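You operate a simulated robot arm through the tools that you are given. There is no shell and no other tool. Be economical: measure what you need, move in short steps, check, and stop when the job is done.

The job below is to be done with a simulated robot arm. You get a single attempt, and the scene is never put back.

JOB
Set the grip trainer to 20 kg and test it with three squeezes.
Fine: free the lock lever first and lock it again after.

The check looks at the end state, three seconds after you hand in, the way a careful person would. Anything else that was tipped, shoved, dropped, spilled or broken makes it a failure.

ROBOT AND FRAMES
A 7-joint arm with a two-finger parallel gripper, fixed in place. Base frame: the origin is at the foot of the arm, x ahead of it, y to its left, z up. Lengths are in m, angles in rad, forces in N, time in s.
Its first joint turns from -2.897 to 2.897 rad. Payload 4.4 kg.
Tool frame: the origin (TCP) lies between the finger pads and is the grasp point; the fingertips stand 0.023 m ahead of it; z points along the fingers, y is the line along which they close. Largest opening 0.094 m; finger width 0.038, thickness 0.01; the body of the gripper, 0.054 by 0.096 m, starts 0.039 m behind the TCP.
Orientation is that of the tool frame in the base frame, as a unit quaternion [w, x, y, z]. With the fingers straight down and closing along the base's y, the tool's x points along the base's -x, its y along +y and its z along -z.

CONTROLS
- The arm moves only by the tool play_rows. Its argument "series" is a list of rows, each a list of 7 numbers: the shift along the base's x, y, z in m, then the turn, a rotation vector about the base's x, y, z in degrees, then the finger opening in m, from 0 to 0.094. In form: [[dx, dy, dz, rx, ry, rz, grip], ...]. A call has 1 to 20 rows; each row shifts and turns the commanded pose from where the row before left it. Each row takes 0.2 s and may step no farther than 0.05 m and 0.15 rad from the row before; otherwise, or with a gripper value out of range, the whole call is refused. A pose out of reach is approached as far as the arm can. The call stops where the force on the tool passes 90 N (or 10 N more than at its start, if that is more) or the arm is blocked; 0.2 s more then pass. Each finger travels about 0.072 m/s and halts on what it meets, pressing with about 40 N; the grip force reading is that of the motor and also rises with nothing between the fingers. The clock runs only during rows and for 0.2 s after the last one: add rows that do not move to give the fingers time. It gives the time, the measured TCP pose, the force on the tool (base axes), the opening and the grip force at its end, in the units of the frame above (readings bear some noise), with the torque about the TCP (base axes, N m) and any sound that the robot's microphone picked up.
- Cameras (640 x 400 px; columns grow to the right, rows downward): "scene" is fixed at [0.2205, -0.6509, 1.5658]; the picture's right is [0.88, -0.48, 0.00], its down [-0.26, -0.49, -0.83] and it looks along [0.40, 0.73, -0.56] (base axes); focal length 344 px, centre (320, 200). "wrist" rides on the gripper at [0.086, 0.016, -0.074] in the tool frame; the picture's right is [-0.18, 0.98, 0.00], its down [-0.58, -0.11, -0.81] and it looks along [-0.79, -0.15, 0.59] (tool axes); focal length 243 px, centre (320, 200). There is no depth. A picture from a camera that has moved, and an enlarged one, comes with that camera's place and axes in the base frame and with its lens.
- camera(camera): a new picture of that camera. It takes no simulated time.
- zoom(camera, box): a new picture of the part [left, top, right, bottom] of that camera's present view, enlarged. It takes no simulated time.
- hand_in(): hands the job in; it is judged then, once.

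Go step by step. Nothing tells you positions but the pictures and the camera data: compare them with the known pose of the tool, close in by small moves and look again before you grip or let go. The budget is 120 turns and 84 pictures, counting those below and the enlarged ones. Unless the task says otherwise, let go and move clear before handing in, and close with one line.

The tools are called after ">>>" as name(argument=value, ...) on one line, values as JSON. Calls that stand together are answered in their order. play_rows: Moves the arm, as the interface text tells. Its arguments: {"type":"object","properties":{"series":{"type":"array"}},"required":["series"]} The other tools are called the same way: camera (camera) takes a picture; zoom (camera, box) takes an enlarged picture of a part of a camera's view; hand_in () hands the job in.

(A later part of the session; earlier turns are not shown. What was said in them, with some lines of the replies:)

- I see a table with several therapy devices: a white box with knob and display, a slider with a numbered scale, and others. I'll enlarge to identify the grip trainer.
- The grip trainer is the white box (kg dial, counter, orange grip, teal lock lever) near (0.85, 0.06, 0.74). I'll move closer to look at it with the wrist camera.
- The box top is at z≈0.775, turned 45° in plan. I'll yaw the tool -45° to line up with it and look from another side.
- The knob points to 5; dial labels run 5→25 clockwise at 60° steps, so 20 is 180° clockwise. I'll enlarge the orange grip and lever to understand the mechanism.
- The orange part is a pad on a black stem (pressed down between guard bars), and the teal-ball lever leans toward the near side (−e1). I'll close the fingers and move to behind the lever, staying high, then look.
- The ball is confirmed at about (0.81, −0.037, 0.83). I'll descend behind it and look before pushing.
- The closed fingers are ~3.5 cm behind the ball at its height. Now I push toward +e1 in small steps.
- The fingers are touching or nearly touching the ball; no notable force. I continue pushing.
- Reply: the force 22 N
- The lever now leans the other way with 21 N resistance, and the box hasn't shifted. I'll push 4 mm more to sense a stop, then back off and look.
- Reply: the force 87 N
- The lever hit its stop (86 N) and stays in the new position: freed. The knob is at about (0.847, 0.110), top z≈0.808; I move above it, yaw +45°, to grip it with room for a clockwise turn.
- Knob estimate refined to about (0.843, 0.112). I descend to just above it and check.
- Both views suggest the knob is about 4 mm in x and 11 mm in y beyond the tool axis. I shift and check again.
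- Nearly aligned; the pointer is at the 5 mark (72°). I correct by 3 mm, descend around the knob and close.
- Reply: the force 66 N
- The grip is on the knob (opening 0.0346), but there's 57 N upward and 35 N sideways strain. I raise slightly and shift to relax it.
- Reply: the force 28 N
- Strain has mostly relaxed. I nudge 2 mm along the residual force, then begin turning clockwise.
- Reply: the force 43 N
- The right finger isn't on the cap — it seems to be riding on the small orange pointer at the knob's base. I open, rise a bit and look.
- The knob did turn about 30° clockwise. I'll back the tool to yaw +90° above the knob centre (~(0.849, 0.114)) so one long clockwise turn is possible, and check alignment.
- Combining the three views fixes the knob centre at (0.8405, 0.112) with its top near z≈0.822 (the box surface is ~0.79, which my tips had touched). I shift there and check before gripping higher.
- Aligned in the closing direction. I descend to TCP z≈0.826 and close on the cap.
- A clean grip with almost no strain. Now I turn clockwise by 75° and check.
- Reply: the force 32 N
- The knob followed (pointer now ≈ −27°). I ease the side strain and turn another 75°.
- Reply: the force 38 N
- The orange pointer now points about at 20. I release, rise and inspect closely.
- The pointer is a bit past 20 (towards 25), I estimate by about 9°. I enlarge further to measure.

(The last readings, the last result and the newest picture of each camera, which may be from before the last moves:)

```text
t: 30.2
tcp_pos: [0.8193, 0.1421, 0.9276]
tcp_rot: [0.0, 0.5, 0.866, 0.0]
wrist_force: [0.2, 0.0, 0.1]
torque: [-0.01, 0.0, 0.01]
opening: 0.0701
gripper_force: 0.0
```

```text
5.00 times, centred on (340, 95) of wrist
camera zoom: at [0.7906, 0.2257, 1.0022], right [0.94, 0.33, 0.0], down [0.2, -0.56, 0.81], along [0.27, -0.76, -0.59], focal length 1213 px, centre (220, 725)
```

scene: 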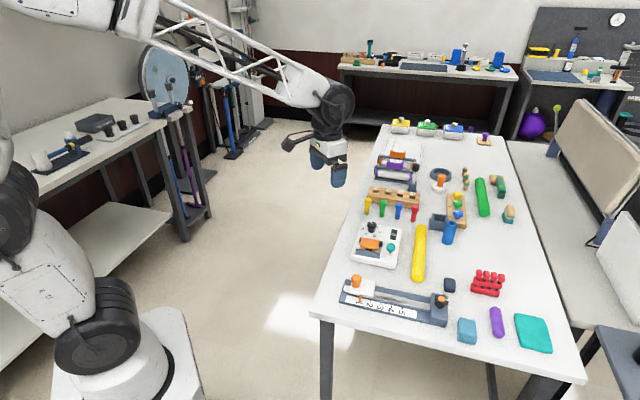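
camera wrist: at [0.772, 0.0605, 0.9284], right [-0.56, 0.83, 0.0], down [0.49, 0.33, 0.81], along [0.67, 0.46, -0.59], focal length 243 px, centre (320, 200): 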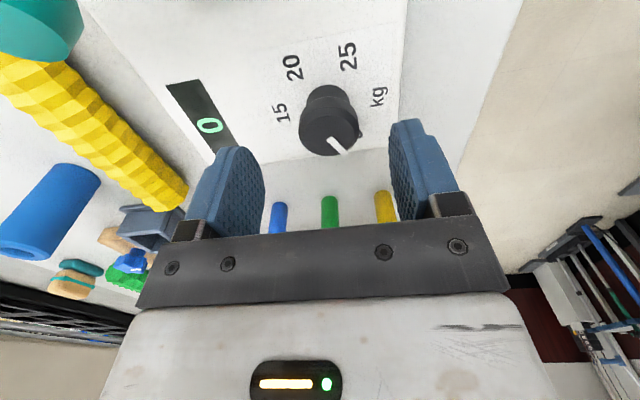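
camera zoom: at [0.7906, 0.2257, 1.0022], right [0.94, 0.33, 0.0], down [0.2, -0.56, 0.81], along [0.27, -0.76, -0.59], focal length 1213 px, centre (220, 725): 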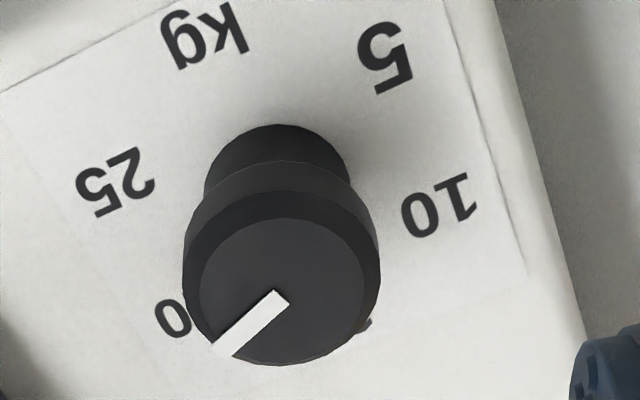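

Pointer measures about −114° against the 20 mark at about −105°, so I regrip and turn back 9°.

>>> play_rows(series=[[0.0212, -0.03, -0.03, 0, 0, 0, 0.07], [0, 0, -0.04, 0, 0, 0, 0.07], [0, 0, -0.0312, 0, 0, 0, 0.07], [0, 0, 0, 0, 0, 0, 0.05], [0, 0, 0, 0, 0, 0, 0.02], [0, 0, 0, 0, 0, 0, 0.02], [0, 0, 0, 0, 0, 0, 0.02], [0, 0, 0, 0, 0, 4.5, 0.02], [0, 0, 0, 0, 0, 4.5, 0.02], [0, 0, 0, 0, 0, 0, 0.02]])

>>> play_rows(series=[[0, 0, 0, 0, 0, 0, 0.06], [0, 0, 0, 0, 0, 0, 0.07], [0, 0, 0.03, 0, 0, 0, 0.07], [0, 0, 0.04, 0, 0, 0, 0.07], [-0.02, 0.03, 0.03, 0, 0, 0, 0.07], [0, 0, 0, 0, 0, 0, 0.07]])

>>> zoom(camera="scene", box=[360, 215, 400, 242])

>>> zoom(camera="wrist", box=[290, 55, 390, 135])

```text
t: 32.4
tcp_pos: [0.8416, 0.1128, 0.8249]
tcp_rot: [0.002, 0.43, 0.903, 0.0]
wrist_force: [22.0, 12.0, 9.7]
torque: [0.14, -0.3, 0.0]
opening: 0.031
gripper_force: 12.4
```

```text
t: 33.8
tcp_pos: [0.8238, 0.1472, 0.9221]
tcp_rot: [-0.001, 0.431, 0.903, 0.0]
wrist_force: [0.1, -0.5, 0.8]
torque: [0.01, -0.02, -0.02]
opening: 0.07
gripper_force: 0.0
```

```text
14.81 times, centred on (380, 228) of scene
camera zoom: at [0.2205, -0.6509, 1.5658], right [0.88, -0.48, 0.0], down [-0.26, -0.49, -0.83], along [0.4, 0.73, -0.56], focal length 5100 px, centre (-569, -222)
```

zoom: 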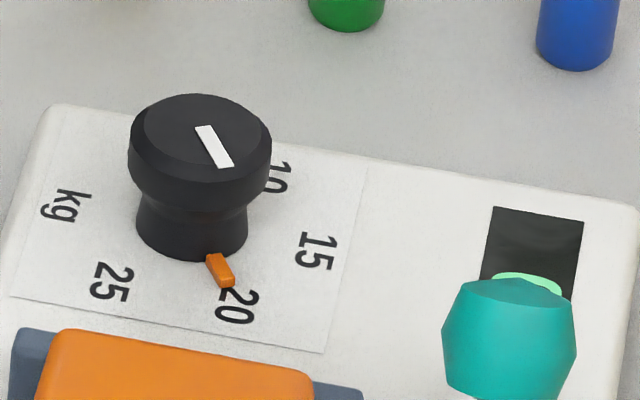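

```text
5.00 times, centred on (340, 95) of wrist
camera zoom: at [0.7812, 0.2253, 0.9985], right [0.88, 0.48, 0.0], down [0.28, -0.52, 0.81], along [0.38, -0.71, -0.59], focal length 1213 px, centre (220, 725)
```

zoom: 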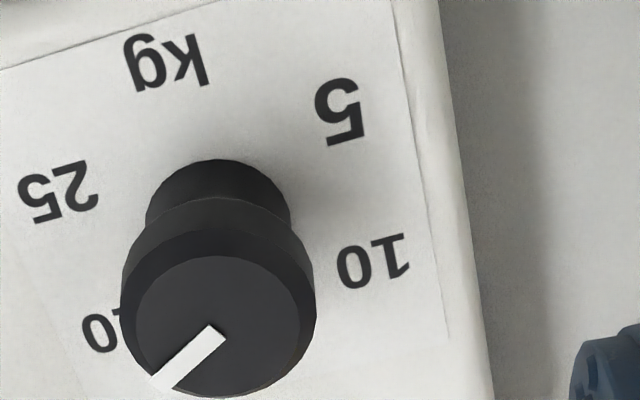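

The pointer now sits on 20 within a degree or two. Next I close the fingers and go above the orange pad, estimated at (0.768, 0.035, 0.825).

>>> play_rows(series=[[-0.014, -0.028, 0, 0, 0, 6, 0.0], [-0.014, -0.028, 0, 0, 0, 0, 0.0], [-0.014, -0.028, -0.01, 0, 0, 0, 0.0], [-0.014, -0.028, -0.02, 0, 0, 0, 0.0], [0, 0, 0, 0, 0, 0, 0.0]])

>>> camera(camera="wrist")

>>> zoom(camera="scene", box=[345, 205, 420, 260])

```text
t: 35.0
tcp_pos: [0.7655, 0.0344, 0.895]
tcp_rot: [0.0, 0.383, 0.924, 0.0]
wrist_force: [0.3, -0.6, -0.1]
torque: [0.0, 0.0, -0.02]
opening: 0.0
gripper_force: 39.7
```

```text
37 pictures are left
camera wrist: at [0.716, 0.1079, 0.971], right [0.83, 0.56, 0.0], down [0.33, -0.49, 0.81], along [0.46, -0.67, -0.59], focal length 243 px, centre (320, 200)
```

wrist: 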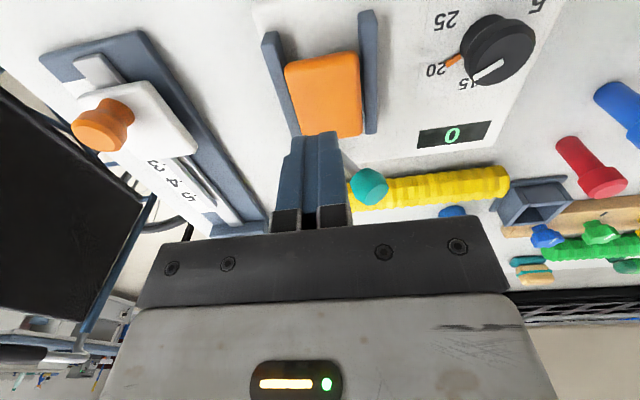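

```text
7.27 times, centred on (382, 232) of scene
camera zoom: at [0.2205, -0.6509, 1.5658], right [0.88, -0.48, 0.0], down [-0.26, -0.49, -0.83], along [0.4, 0.73, -0.56], focal length 2504 px, centre (-134, -36)
```

zoom: 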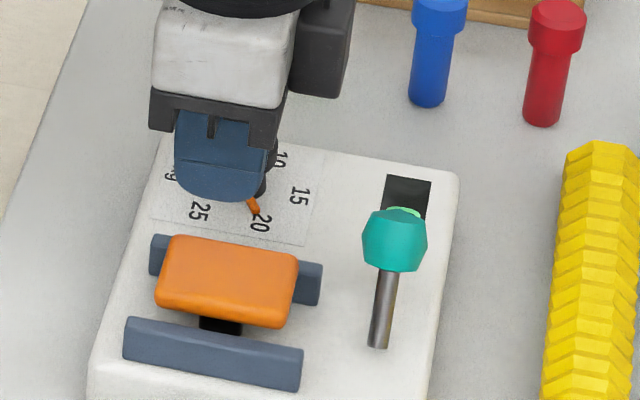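

I'm above the pad, and the pointer clearly points at 20. I descend gradually until contact.

>>> play_rows(series=[[0.001, 0.003, -0.02, 0, 0, 0, 0.0], [0, 0, -0.01, 0, 0, 0, 0.0], [0, 0, -0.005, 0, 0, 0, 0.0], [0, 0, -0.005, 0, 0, 0, 0.0], [0, 0, 0, 0, 0, 0, 0.0]])

>>> zoom(camera="scene", box=[345, 205, 420, 260])

```text
t: 36.2
tcp_pos: [0.7665, 0.0361, 0.853]
tcp_rot: [0.0, 0.382, 0.924, -0.001]
wrist_force: [0.2, 0.4, 0.8]
torque: [-0.01, 0.01, -0.01]
opening: 0.0
gripper_force: 40.1
```

```text
7.27 times, centred on (382, 232) of scene
camera zoom: at [0.2205, -0.6509, 1.5658], right [0.88, -0.48, 0.0], down [-0.26, -0.49, -0.83], along [0.4, 0.73, -0.56], focal length 2504 px, centre (-134, -36)
```

zoom: 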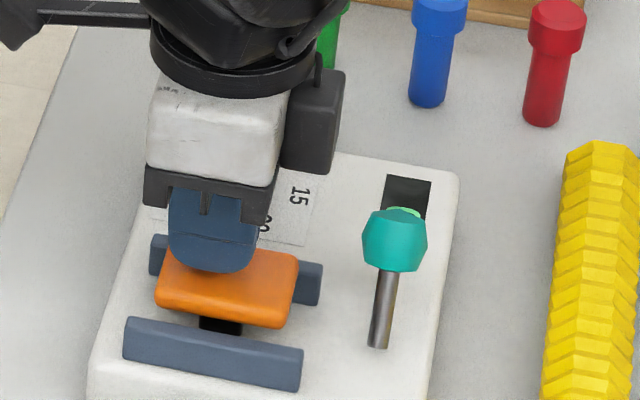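

No contact yet. I continue down in 2 mm steps, watching force.

>>> play_rows(series=[[0.003, -0.002, -0.002, 0, 0, 0, 0.0], [0, 0, -0.002, 0, 0, 0, 0.0], [0, 0, -0.002, 0, 0, 0, 0.0], [0, 0, -0.002, 0, 0, 0, 0.0]])

```text
t: 37.2
tcp_pos: [0.7713, 0.032, 0.8461]
tcp_rot: [0.0, 0.383, 0.924, 0.0]
wrist_force: [0.8, -0.8, 0.9]
torque: [-0.01, 0.0, -0.06]
opening: 0.0
gripper_force: 39.6
```

>>> play_rows(series=[[-0.001, 0.002, -0.002, 0, 0, 0, 0.0], [0, 0, -0.002, 0, 0, 0, 0.0], [0, 0, -0.002, 0, 0, 0, 0.0], [0, 0, 0, 0, 0, 0, 0.0]])

>>> camera(camera="wrist")

```text
t: 38.2
tcp_pos: [0.7711, 0.0341, 0.8422]
tcp_rot: [0.0, 0.383, 0.924, -0.001]
wrist_force: [-0.7, 0.3, 1.6]
torque: [0.0, 0.06, 0.0]
opening: 0.0
gripper_force: 39.7
```

```text
34 pictures are left
camera wrist: at [0.7199, 0.1077, 0.9169], right [0.83, 0.56, 0.0], down [0.33, -0.49, 0.81], along [0.46, -0.67, -0.59], focal length 243 px, centre (320, 200)
```

wrist: 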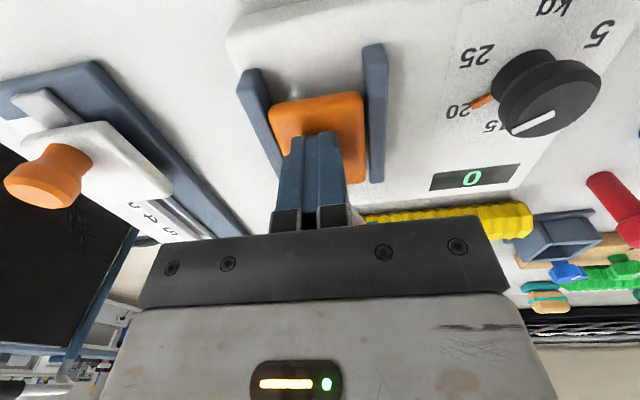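

Just at contact, roughly. I press further in small steps and watch the counter.

>>> play_rows(series=[[0, 0, -0.002, 0, 0, 0, 0.0], [0, 0, -0.002, 0, 0, 0, 0.0], [0, 0, 0, 0, 0, 0, 0.0]])

>>> zoom(camera="wrist", box=[220, 30, 540, 230])

```text
t: 39.0
tcp_pos: [0.7699, 0.0347, 0.8372]
tcp_rot: [-0.001, 0.382, 0.924, 0.0]
wrist_force: [-2.7, -3.2, 9.0]
torque: [-0.08, 0.06, -0.01]
opening: 0.0
gripper_force: 40.1
```

```text
2.00 times, centred on (380, 130) of wrist
camera zoom: at [0.7199, 0.1082, 0.9122], right [0.83, 0.56, 0.0], down [0.33, -0.49, 0.81], along [0.46, -0.67, -0.59], focal length 485 px, centre (200, 340)
```

zoom: 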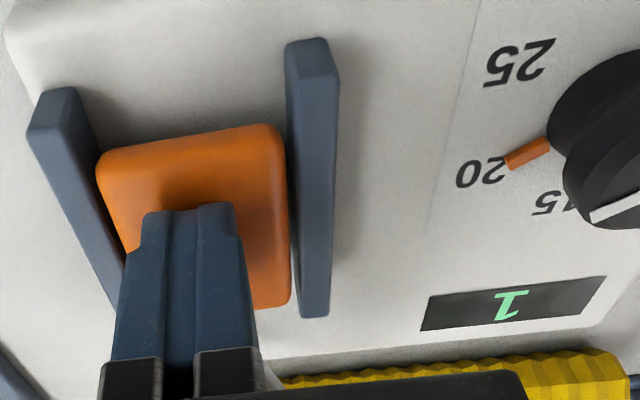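

The counter shows 1. I release fully, then press once more to the same depth.

>>> play_rows(series=[[0, 0, 0.01, 0, 0, 0, 0.0], [0, 0, 0.006, 0, 0, 0, 0.0], [0, 0, 0, 0, 0, 0, 0.0], [0, 0, 0, 0, 0, 0, 0.0]])

>>> zoom(camera="wrist", box=[220, 30, 540, 230])

>>> play_rows(series=[[0, 0, -0.008, 0, 0, 0, 0.0], [0, 0, -0.004, 0, 0, 0, 0.0], [0, 0, -0.002, 0, 0, 0, 0.0], [0, 0, -0.002, 0, 0, 0, 0.0], [0, 0, 0, 0, 0, 0, 0.0], [0, 0, 0, 0, 0, 0, 0.0]])

>>> zoom(camera="wrist", box=[220, 30, 540, 230])

```text
t: 40.0
tcp_pos: [0.7689, 0.0349, 0.8524]
tcp_rot: [0.0, 0.382, 0.924, 0.0]
wrist_force: [0.3, 0.0, -0.4]
torque: [-0.01, 0.01, -0.02]
opening: 0.0
gripper_force: 39.6
```

```text
2.00 times, centred on (380, 130) of wrist
camera zoom: at [0.7188, 0.1071, 0.928], right [0.83, 0.56, 0.0], down [0.33, -0.49, 0.81], along [0.46, -0.67, -0.59], focal length 485 px, centre (200, 340)
```

zoom: 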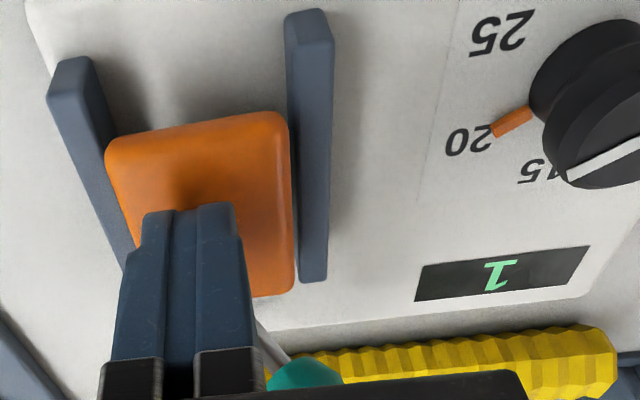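

```text
t: 41.4
tcp_pos: [0.7699, 0.0342, 0.836]
tcp_rot: [0.0, 0.383, 0.924, 0.0]
wrist_force: [-1.5, 3.1, 9.3]
torque: [0.08, 0.14, -0.04]
opening: 0.0
gripper_force: 40.3
```

```text
2.00 times, centred on (380, 130) of wrist
camera zoom: at [0.7195, 0.1073, 0.9121], right [0.83, 0.56, 0.0], down [0.33, -0.49, 0.81], along [0.46, -0.67, -0.59], focal length 485 px, centre (200, 340)
```

zoom: 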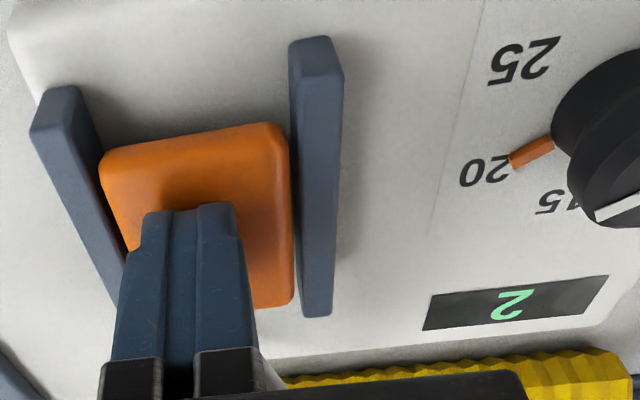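

Counter shows 2. One more release and press.

>>> play_rows(series=[[0, 0, 0.01, 0, 0, 0, 0.0], [0, 0, 0.006, 0, 0, 0, 0.0], [0, 0, 0, 0, 0, 0, 0.0], [0, 0, 0, 0, 0, 0, 0.0], [0, 0, -0.008, 0, 0, 0, 0.0], [0, 0, -0.004, 0, 0, 0, 0.0], [0, 0, -0.002, 0, 0, 0, 0.0], [0, 0, -0.002, 0, 0, 0, 0.0], [0, 0, 0, 0, 0, 0, 0.0], [0, 0, 0, 0, 0, 0, 0.0]])

>>> zoom(camera="wrist", box=[220, 30, 540, 230])

```text
t: 43.6
tcp_pos: [0.7704, 0.0345, 0.8368]
tcp_rot: [0.0, 0.383, 0.924, 0.0]
wrist_force: [-1.6, -1.5, 6.0]
torque: [-0.01, 0.07, 0.0]
opening: 0.0001
gripper_force: 40.2
```

```text
2.00 times, centred on (380, 130) of wrist
camera zoom: at [0.7193, 0.1076, 0.9124], right [0.83, 0.56, 0.0], down [0.33, -0.49, 0.81], along [0.46, -0.67, -0.59], focal length 485 px, centre (200, 340)
```

zoom: 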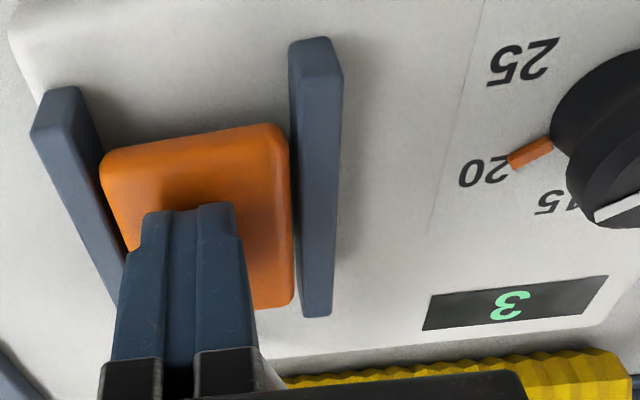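

Counter reads 3. I lift off and move to the far side of the lever to push it back to its locked position.

>>> play_rows(series=[[0, 0, 0.03, 0, 0, 0, 0.0], [0, 0, 0.04, 0, 0, 0, 0.0], [0, 0, 0.02, 0, 0, 0, 0.0], [0.032, 0.0005, 0, 0, 0, 0, 0.0], [0.032, 0.0005, 0, 0, 0, 0, 0.0], [0.032, 0.0005, 0, 0, 0, 0, 0.0], [0.031, 0, 0, 0, 0, 0, 0.0], [0, 0, 0, 0, 0, 0, 0.0]])

>>> camera(camera="wrist")

>>> zoom(camera="scene", box=[345, 205, 420, 260])

```text
t: 45.4
tcp_pos: [0.898, 0.0332, 0.9298]
tcp_rot: [0.0, 0.383, 0.924, 0.0]
wrist_force: [0.4, 0.4, -0.7]
torque: [-0.03, -0.04, 0.02]
opening: 0.0
gripper_force: 40.1
```

```text
29 pictures are left
camera wrist: at [0.8481, 0.106, 1.0045], right [0.83, 0.56, 0.0], down [0.33, -0.49, 0.81], along [0.46, -0.67, -0.59], focal length 243 px, centre (320, 200)
```

wrist: 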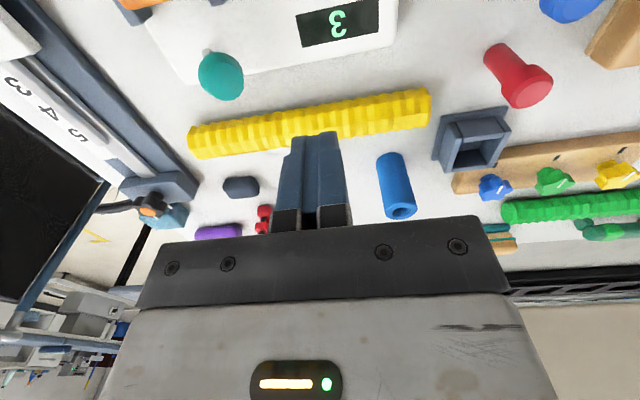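

```text
7.27 times, centred on (382, 232) of scene
camera zoom: at [0.2205, -0.6509, 1.5658], right [0.88, -0.48, 0.0], down [-0.26, -0.49, -0.83], along [0.4, 0.73, -0.56], focal length 2504 px, centre (-134, -36)
```

zoom: 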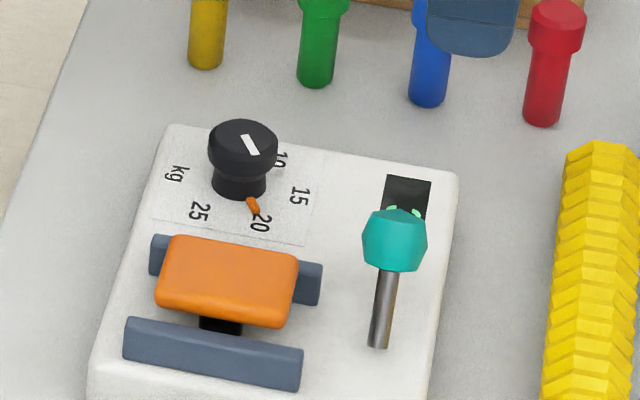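

Ball at about (0.84, 0.00, 0.84). I shift 12 mm sideways to line up and descend on its far side.

>>> play_rows(series=[[-0.008, 0.008, -0.03, 0, 0, 0, 0.0], [0, 0, -0.03, 0, 0, 0, 0.0], [0, 0, -0.025, 0, 0, 0, 0.0], [0, 0, 0, 0, 0, 0, 0.0]])

>>> camera(camera="wrist")

```text
t: 46.4
tcp_pos: [0.8892, 0.0417, 0.8445]
tcp_rot: [0.0, 0.382, 0.924, 0.0]
wrist_force: [-0.2, 0.4, 0.4]
torque: [-0.01, 0.01, -0.01]
opening: 0.0003
gripper_force: 40.0
```

```text
27 pictures are left
camera wrist: at [0.8389, 0.1147, 0.9202], right [0.83, 0.56, 0.0], down [0.33, -0.49, 0.81], along [0.46, -0.67, -0.59], focal length 243 px, centre (320, 200)
```

wrist: 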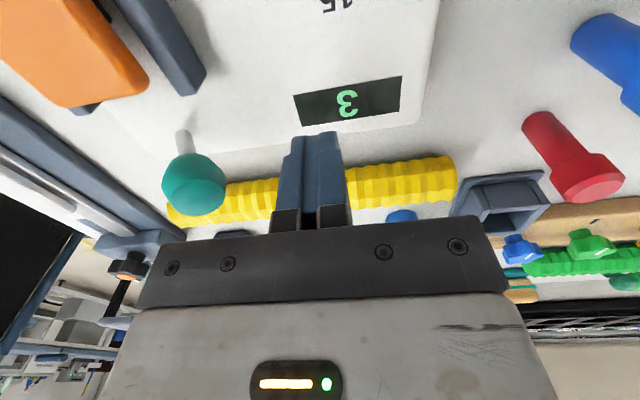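

Aligned at ball height. I push toward −e1.

>>> play_rows(series=[[-0.007, -0.007, 0, 0, 0, 0, 0.0], [-0.007, -0.007, 0, 0, 0, 0, 0.0], [-0.007, -0.007, 0, 0, 0, 0, 0.0], [-0.007, -0.007, 0, 0, 0, 0, 0.0], [-0.006, -0.006, 0, 0, 0, 0, 0.0], [-0.006, -0.006, 0, 0, 0, 0, 0.0], [-0.005, -0.005, 0, 0, 0, 0, 0.0], [-0.004, -0.004, 0, 0, 0, 0, 0.0], [0, 0, 0, 0, 0, 0, 0.0]])

>>> camera(camera="wrist")

```text
t: 48.4
tcp_pos: [0.8407, -0.0065, 0.8397]
tcp_rot: [0.0, 0.383, 0.924, 0.0]
wrist_force: [0.0, 0.4, 0.4]
torque: [0.0, -0.02, 0.01]
opening: 0.0005
gripper_force: 39.9
```

```text
26 pictures are left
camera wrist: at [0.7903, 0.0667, 0.916], right [0.83, 0.56, 0.0], down [0.33, -0.49, 0.81], along [0.46, -0.67, -0.59], focal length 243 px, centre (320, 200)
```

wrist: 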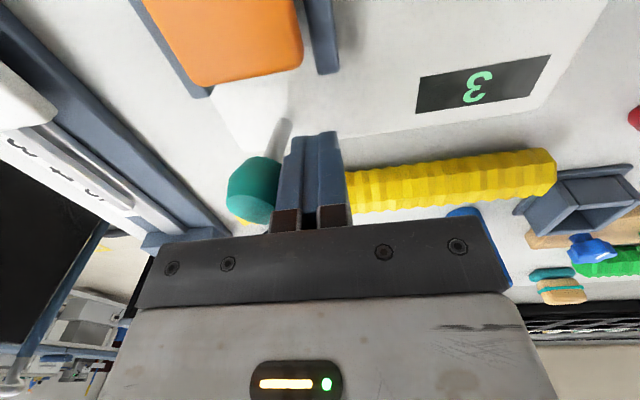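

The lever is moving back. I continue until the stop shows in the force.

>>> play_rows(series=[[-0.004, -0.004, 0, 0, 0, 0, 0.0], [-0.004, -0.004, 0, 0, 0, 0, 0.0], [-0.003, -0.003, 0, 0, 0, 0, 0.0], [0, 0, 0, 0, 0, 0, 0.0]])

```text
t: 49.4
tcp_pos: [0.8284, -0.0171, 0.8415]
tcp_rot: [0.0, 0.382, 0.924, -0.001]
wrist_force: [2.8, 3.3, -0.7]
torque: [0.0, 0.02, -0.05]
opening: 0.0
gripper_force: 40.0
```

>>> play_rows(series=[[-0.003, -0.003, 0, 0, 0, 0, 0.0], [-0.002, -0.002, 0, 0, 0, 0, 0.0], [0, 0, 0, 0, 0, 0, 0.0]])

```text
t: 50.1
tcp_pos: [0.826, -0.0179, 0.8432]
tcp_rot: [0.003, 0.381, 0.924, 0.002]
wrist_force: [31.2, 30.8, -9.2]
torque: [0.07, -0.12, -0.09]
opening: 0.0
gripper_force: 40.1
stopped in row 3: the force on the tool passed its limit at 91 N (the readings are from after the stop); the commanded pose is now the measured one
```

The lever has hit its stop (91 N). I back off, lift and inspect everything.

>>> play_rows(series=[[0.01, 0.01, 0, 0, 0, 0, 0.0], [0.02, 0.02, 0, 0, 0, 0, 0.0], [0.01, 0.01, 0.03, 0, 0, 0, 0.0], [0, 0, 0.05, 0, 0, 0, 0.0], [0, 0, 0.05, 0, 0, 0, 0.0], [-0.03, 0.03, 0.05, 0, 0, 0, 0.0], [-0.03, 0.03, 0.05, 0, 0, 0, 0.0], [-0.03, 0.03, 0.03, 0, 0, 0, 0.0], [0, 0, 0, 0, 0, 0, 0.0]])

>>> camera(camera="scene")

>>> zoom(camera="scene", box=[345, 205, 420, 260])

>>> camera(camera="wrist")

```text
refused: row 6 steps farther than a row can; nothing moved
```

```text
25 pictures are left
```

scene: 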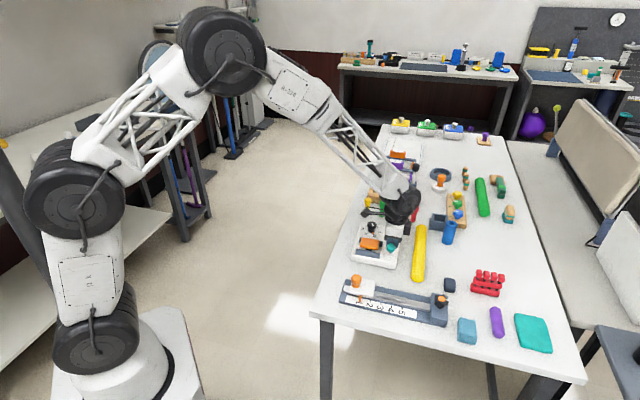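

```text
7.27 times, centred on (382, 232) of scene
camera zoom: at [0.2205, -0.6509, 1.5658], right [0.88, -0.48, 0.0], down [-0.26, -0.49, -0.83], along [0.4, 0.73, -0.56], focal length 2504 px, centre (-134, -36)
```

zoom: 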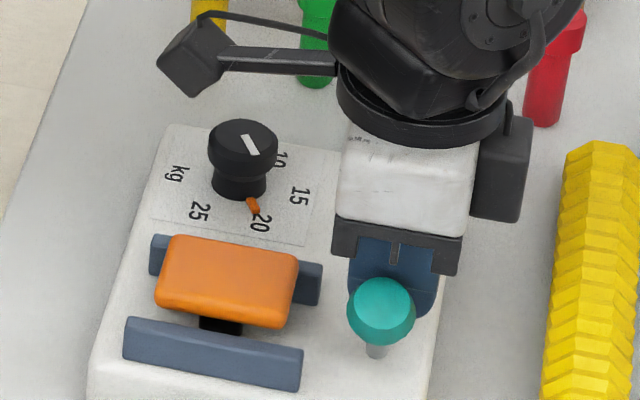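

```text
23 pictures are left
camera wrist: at [0.7759, 0.0548, 0.9184], right [0.82, 0.57, 0.01], down [0.33, -0.49, 0.81], along [0.46, -0.66, -0.59], focal length 243 px, centre (320, 200)
```

wrist: 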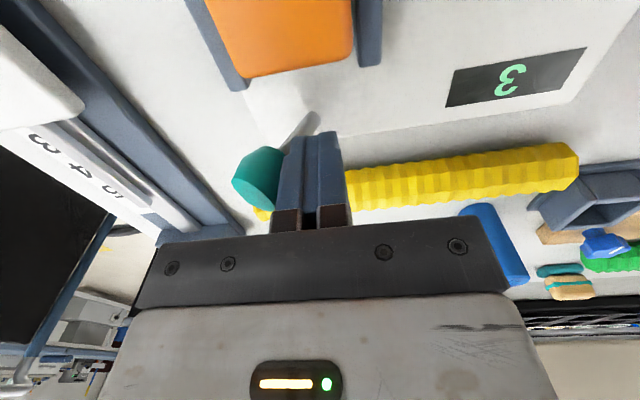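

The lever is back leaning near side as at the start. I redo the retreat with smaller steps.

>>> play_rows(series=[[0.01, 0.01, 0, 0, 0, 0, 0.0], [0.02, 0.02, 0, 0, 0, 0, 0.0], [0.01, 0.01, 0.03, 0, 0, 0, 0.0], [0, 0, 0.045, 0, 0, 0, 0.0], [0, 0, 0.045, 0, 0, 0, 0.0], [-0.025, 0.025, 0.03, 0, 0, 0, 0.0], [-0.025, 0.025, 0.03, 0, 0, 0, 0.0], [-0.025, 0.025, 0.03, 0, 0, 0, 0.0], [-0.025, 0.025, 0.03, 0, 0, 0, 0.03], [-0.025, 0.025, 0.03, 0, 0, 0, 0.06], [0, 0, 0, 0, 0, 0, 0.06]])

>>> camera(camera="scene")

>>> zoom(camera="scene", box=[350, 215, 414, 270])

>>> zoom(camera="scene", box=[360, 215, 400, 242])

```text
t: 52.5
tcp_pos: [0.7412, 0.1448, 1.1137]
tcp_rot: [0.002, 0.382, 0.924, 0.001]
wrist_force: [0.4, 0.0, 0.8]
torque: [0.04, -0.01, 0.01]
opening: 0.06
gripper_force: 0.0
```

```text
22 pictures are left
```

scene: 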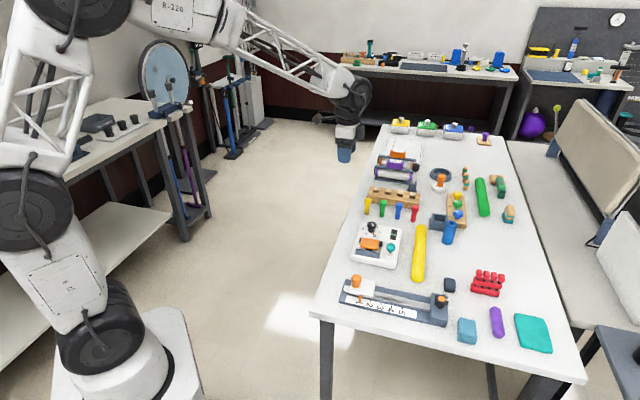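

```text
7.27 times, centred on (382, 242) of scene
camera zoom: at [0.2205, -0.6509, 1.5658], right [0.88, -0.48, 0.0], down [-0.26, -0.49, -0.83], along [0.4, 0.73, -0.56], focal length 2504 px, centre (-131, -109)
```

zoom: 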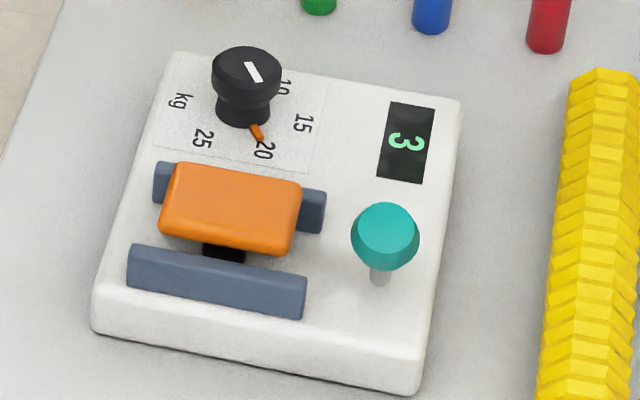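

```text
14.81 times, centred on (380, 228) of scene
camera zoom: at [0.2205, -0.6509, 1.5658], right [0.88, -0.48, 0.0], down [-0.26, -0.49, -0.83], along [0.4, 0.73, -0.56], focal length 5100 px, centre (-569, -222)
```

zoom: 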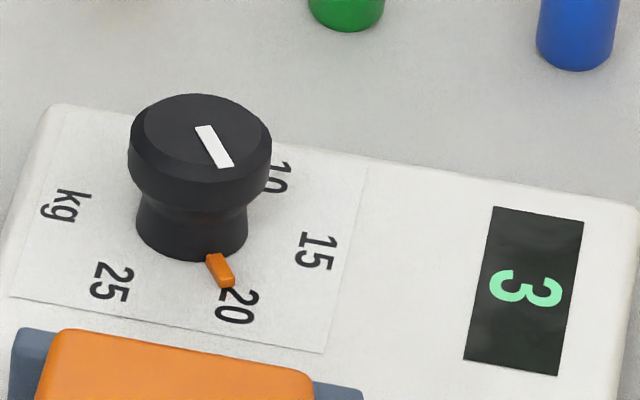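

The dial is at 20, the counter reads 3, the lever is back in exactly its starting (locked) position, and nothing else has moved. Handing in.

>>> hand_in()

```text
The job is handed in.
```

The grip trainer is set to 20 kg, to within a degree or two by eye. The counter shows three squeezes, and the lock lever, freed first, is back in its starting locked position with the arm clear.
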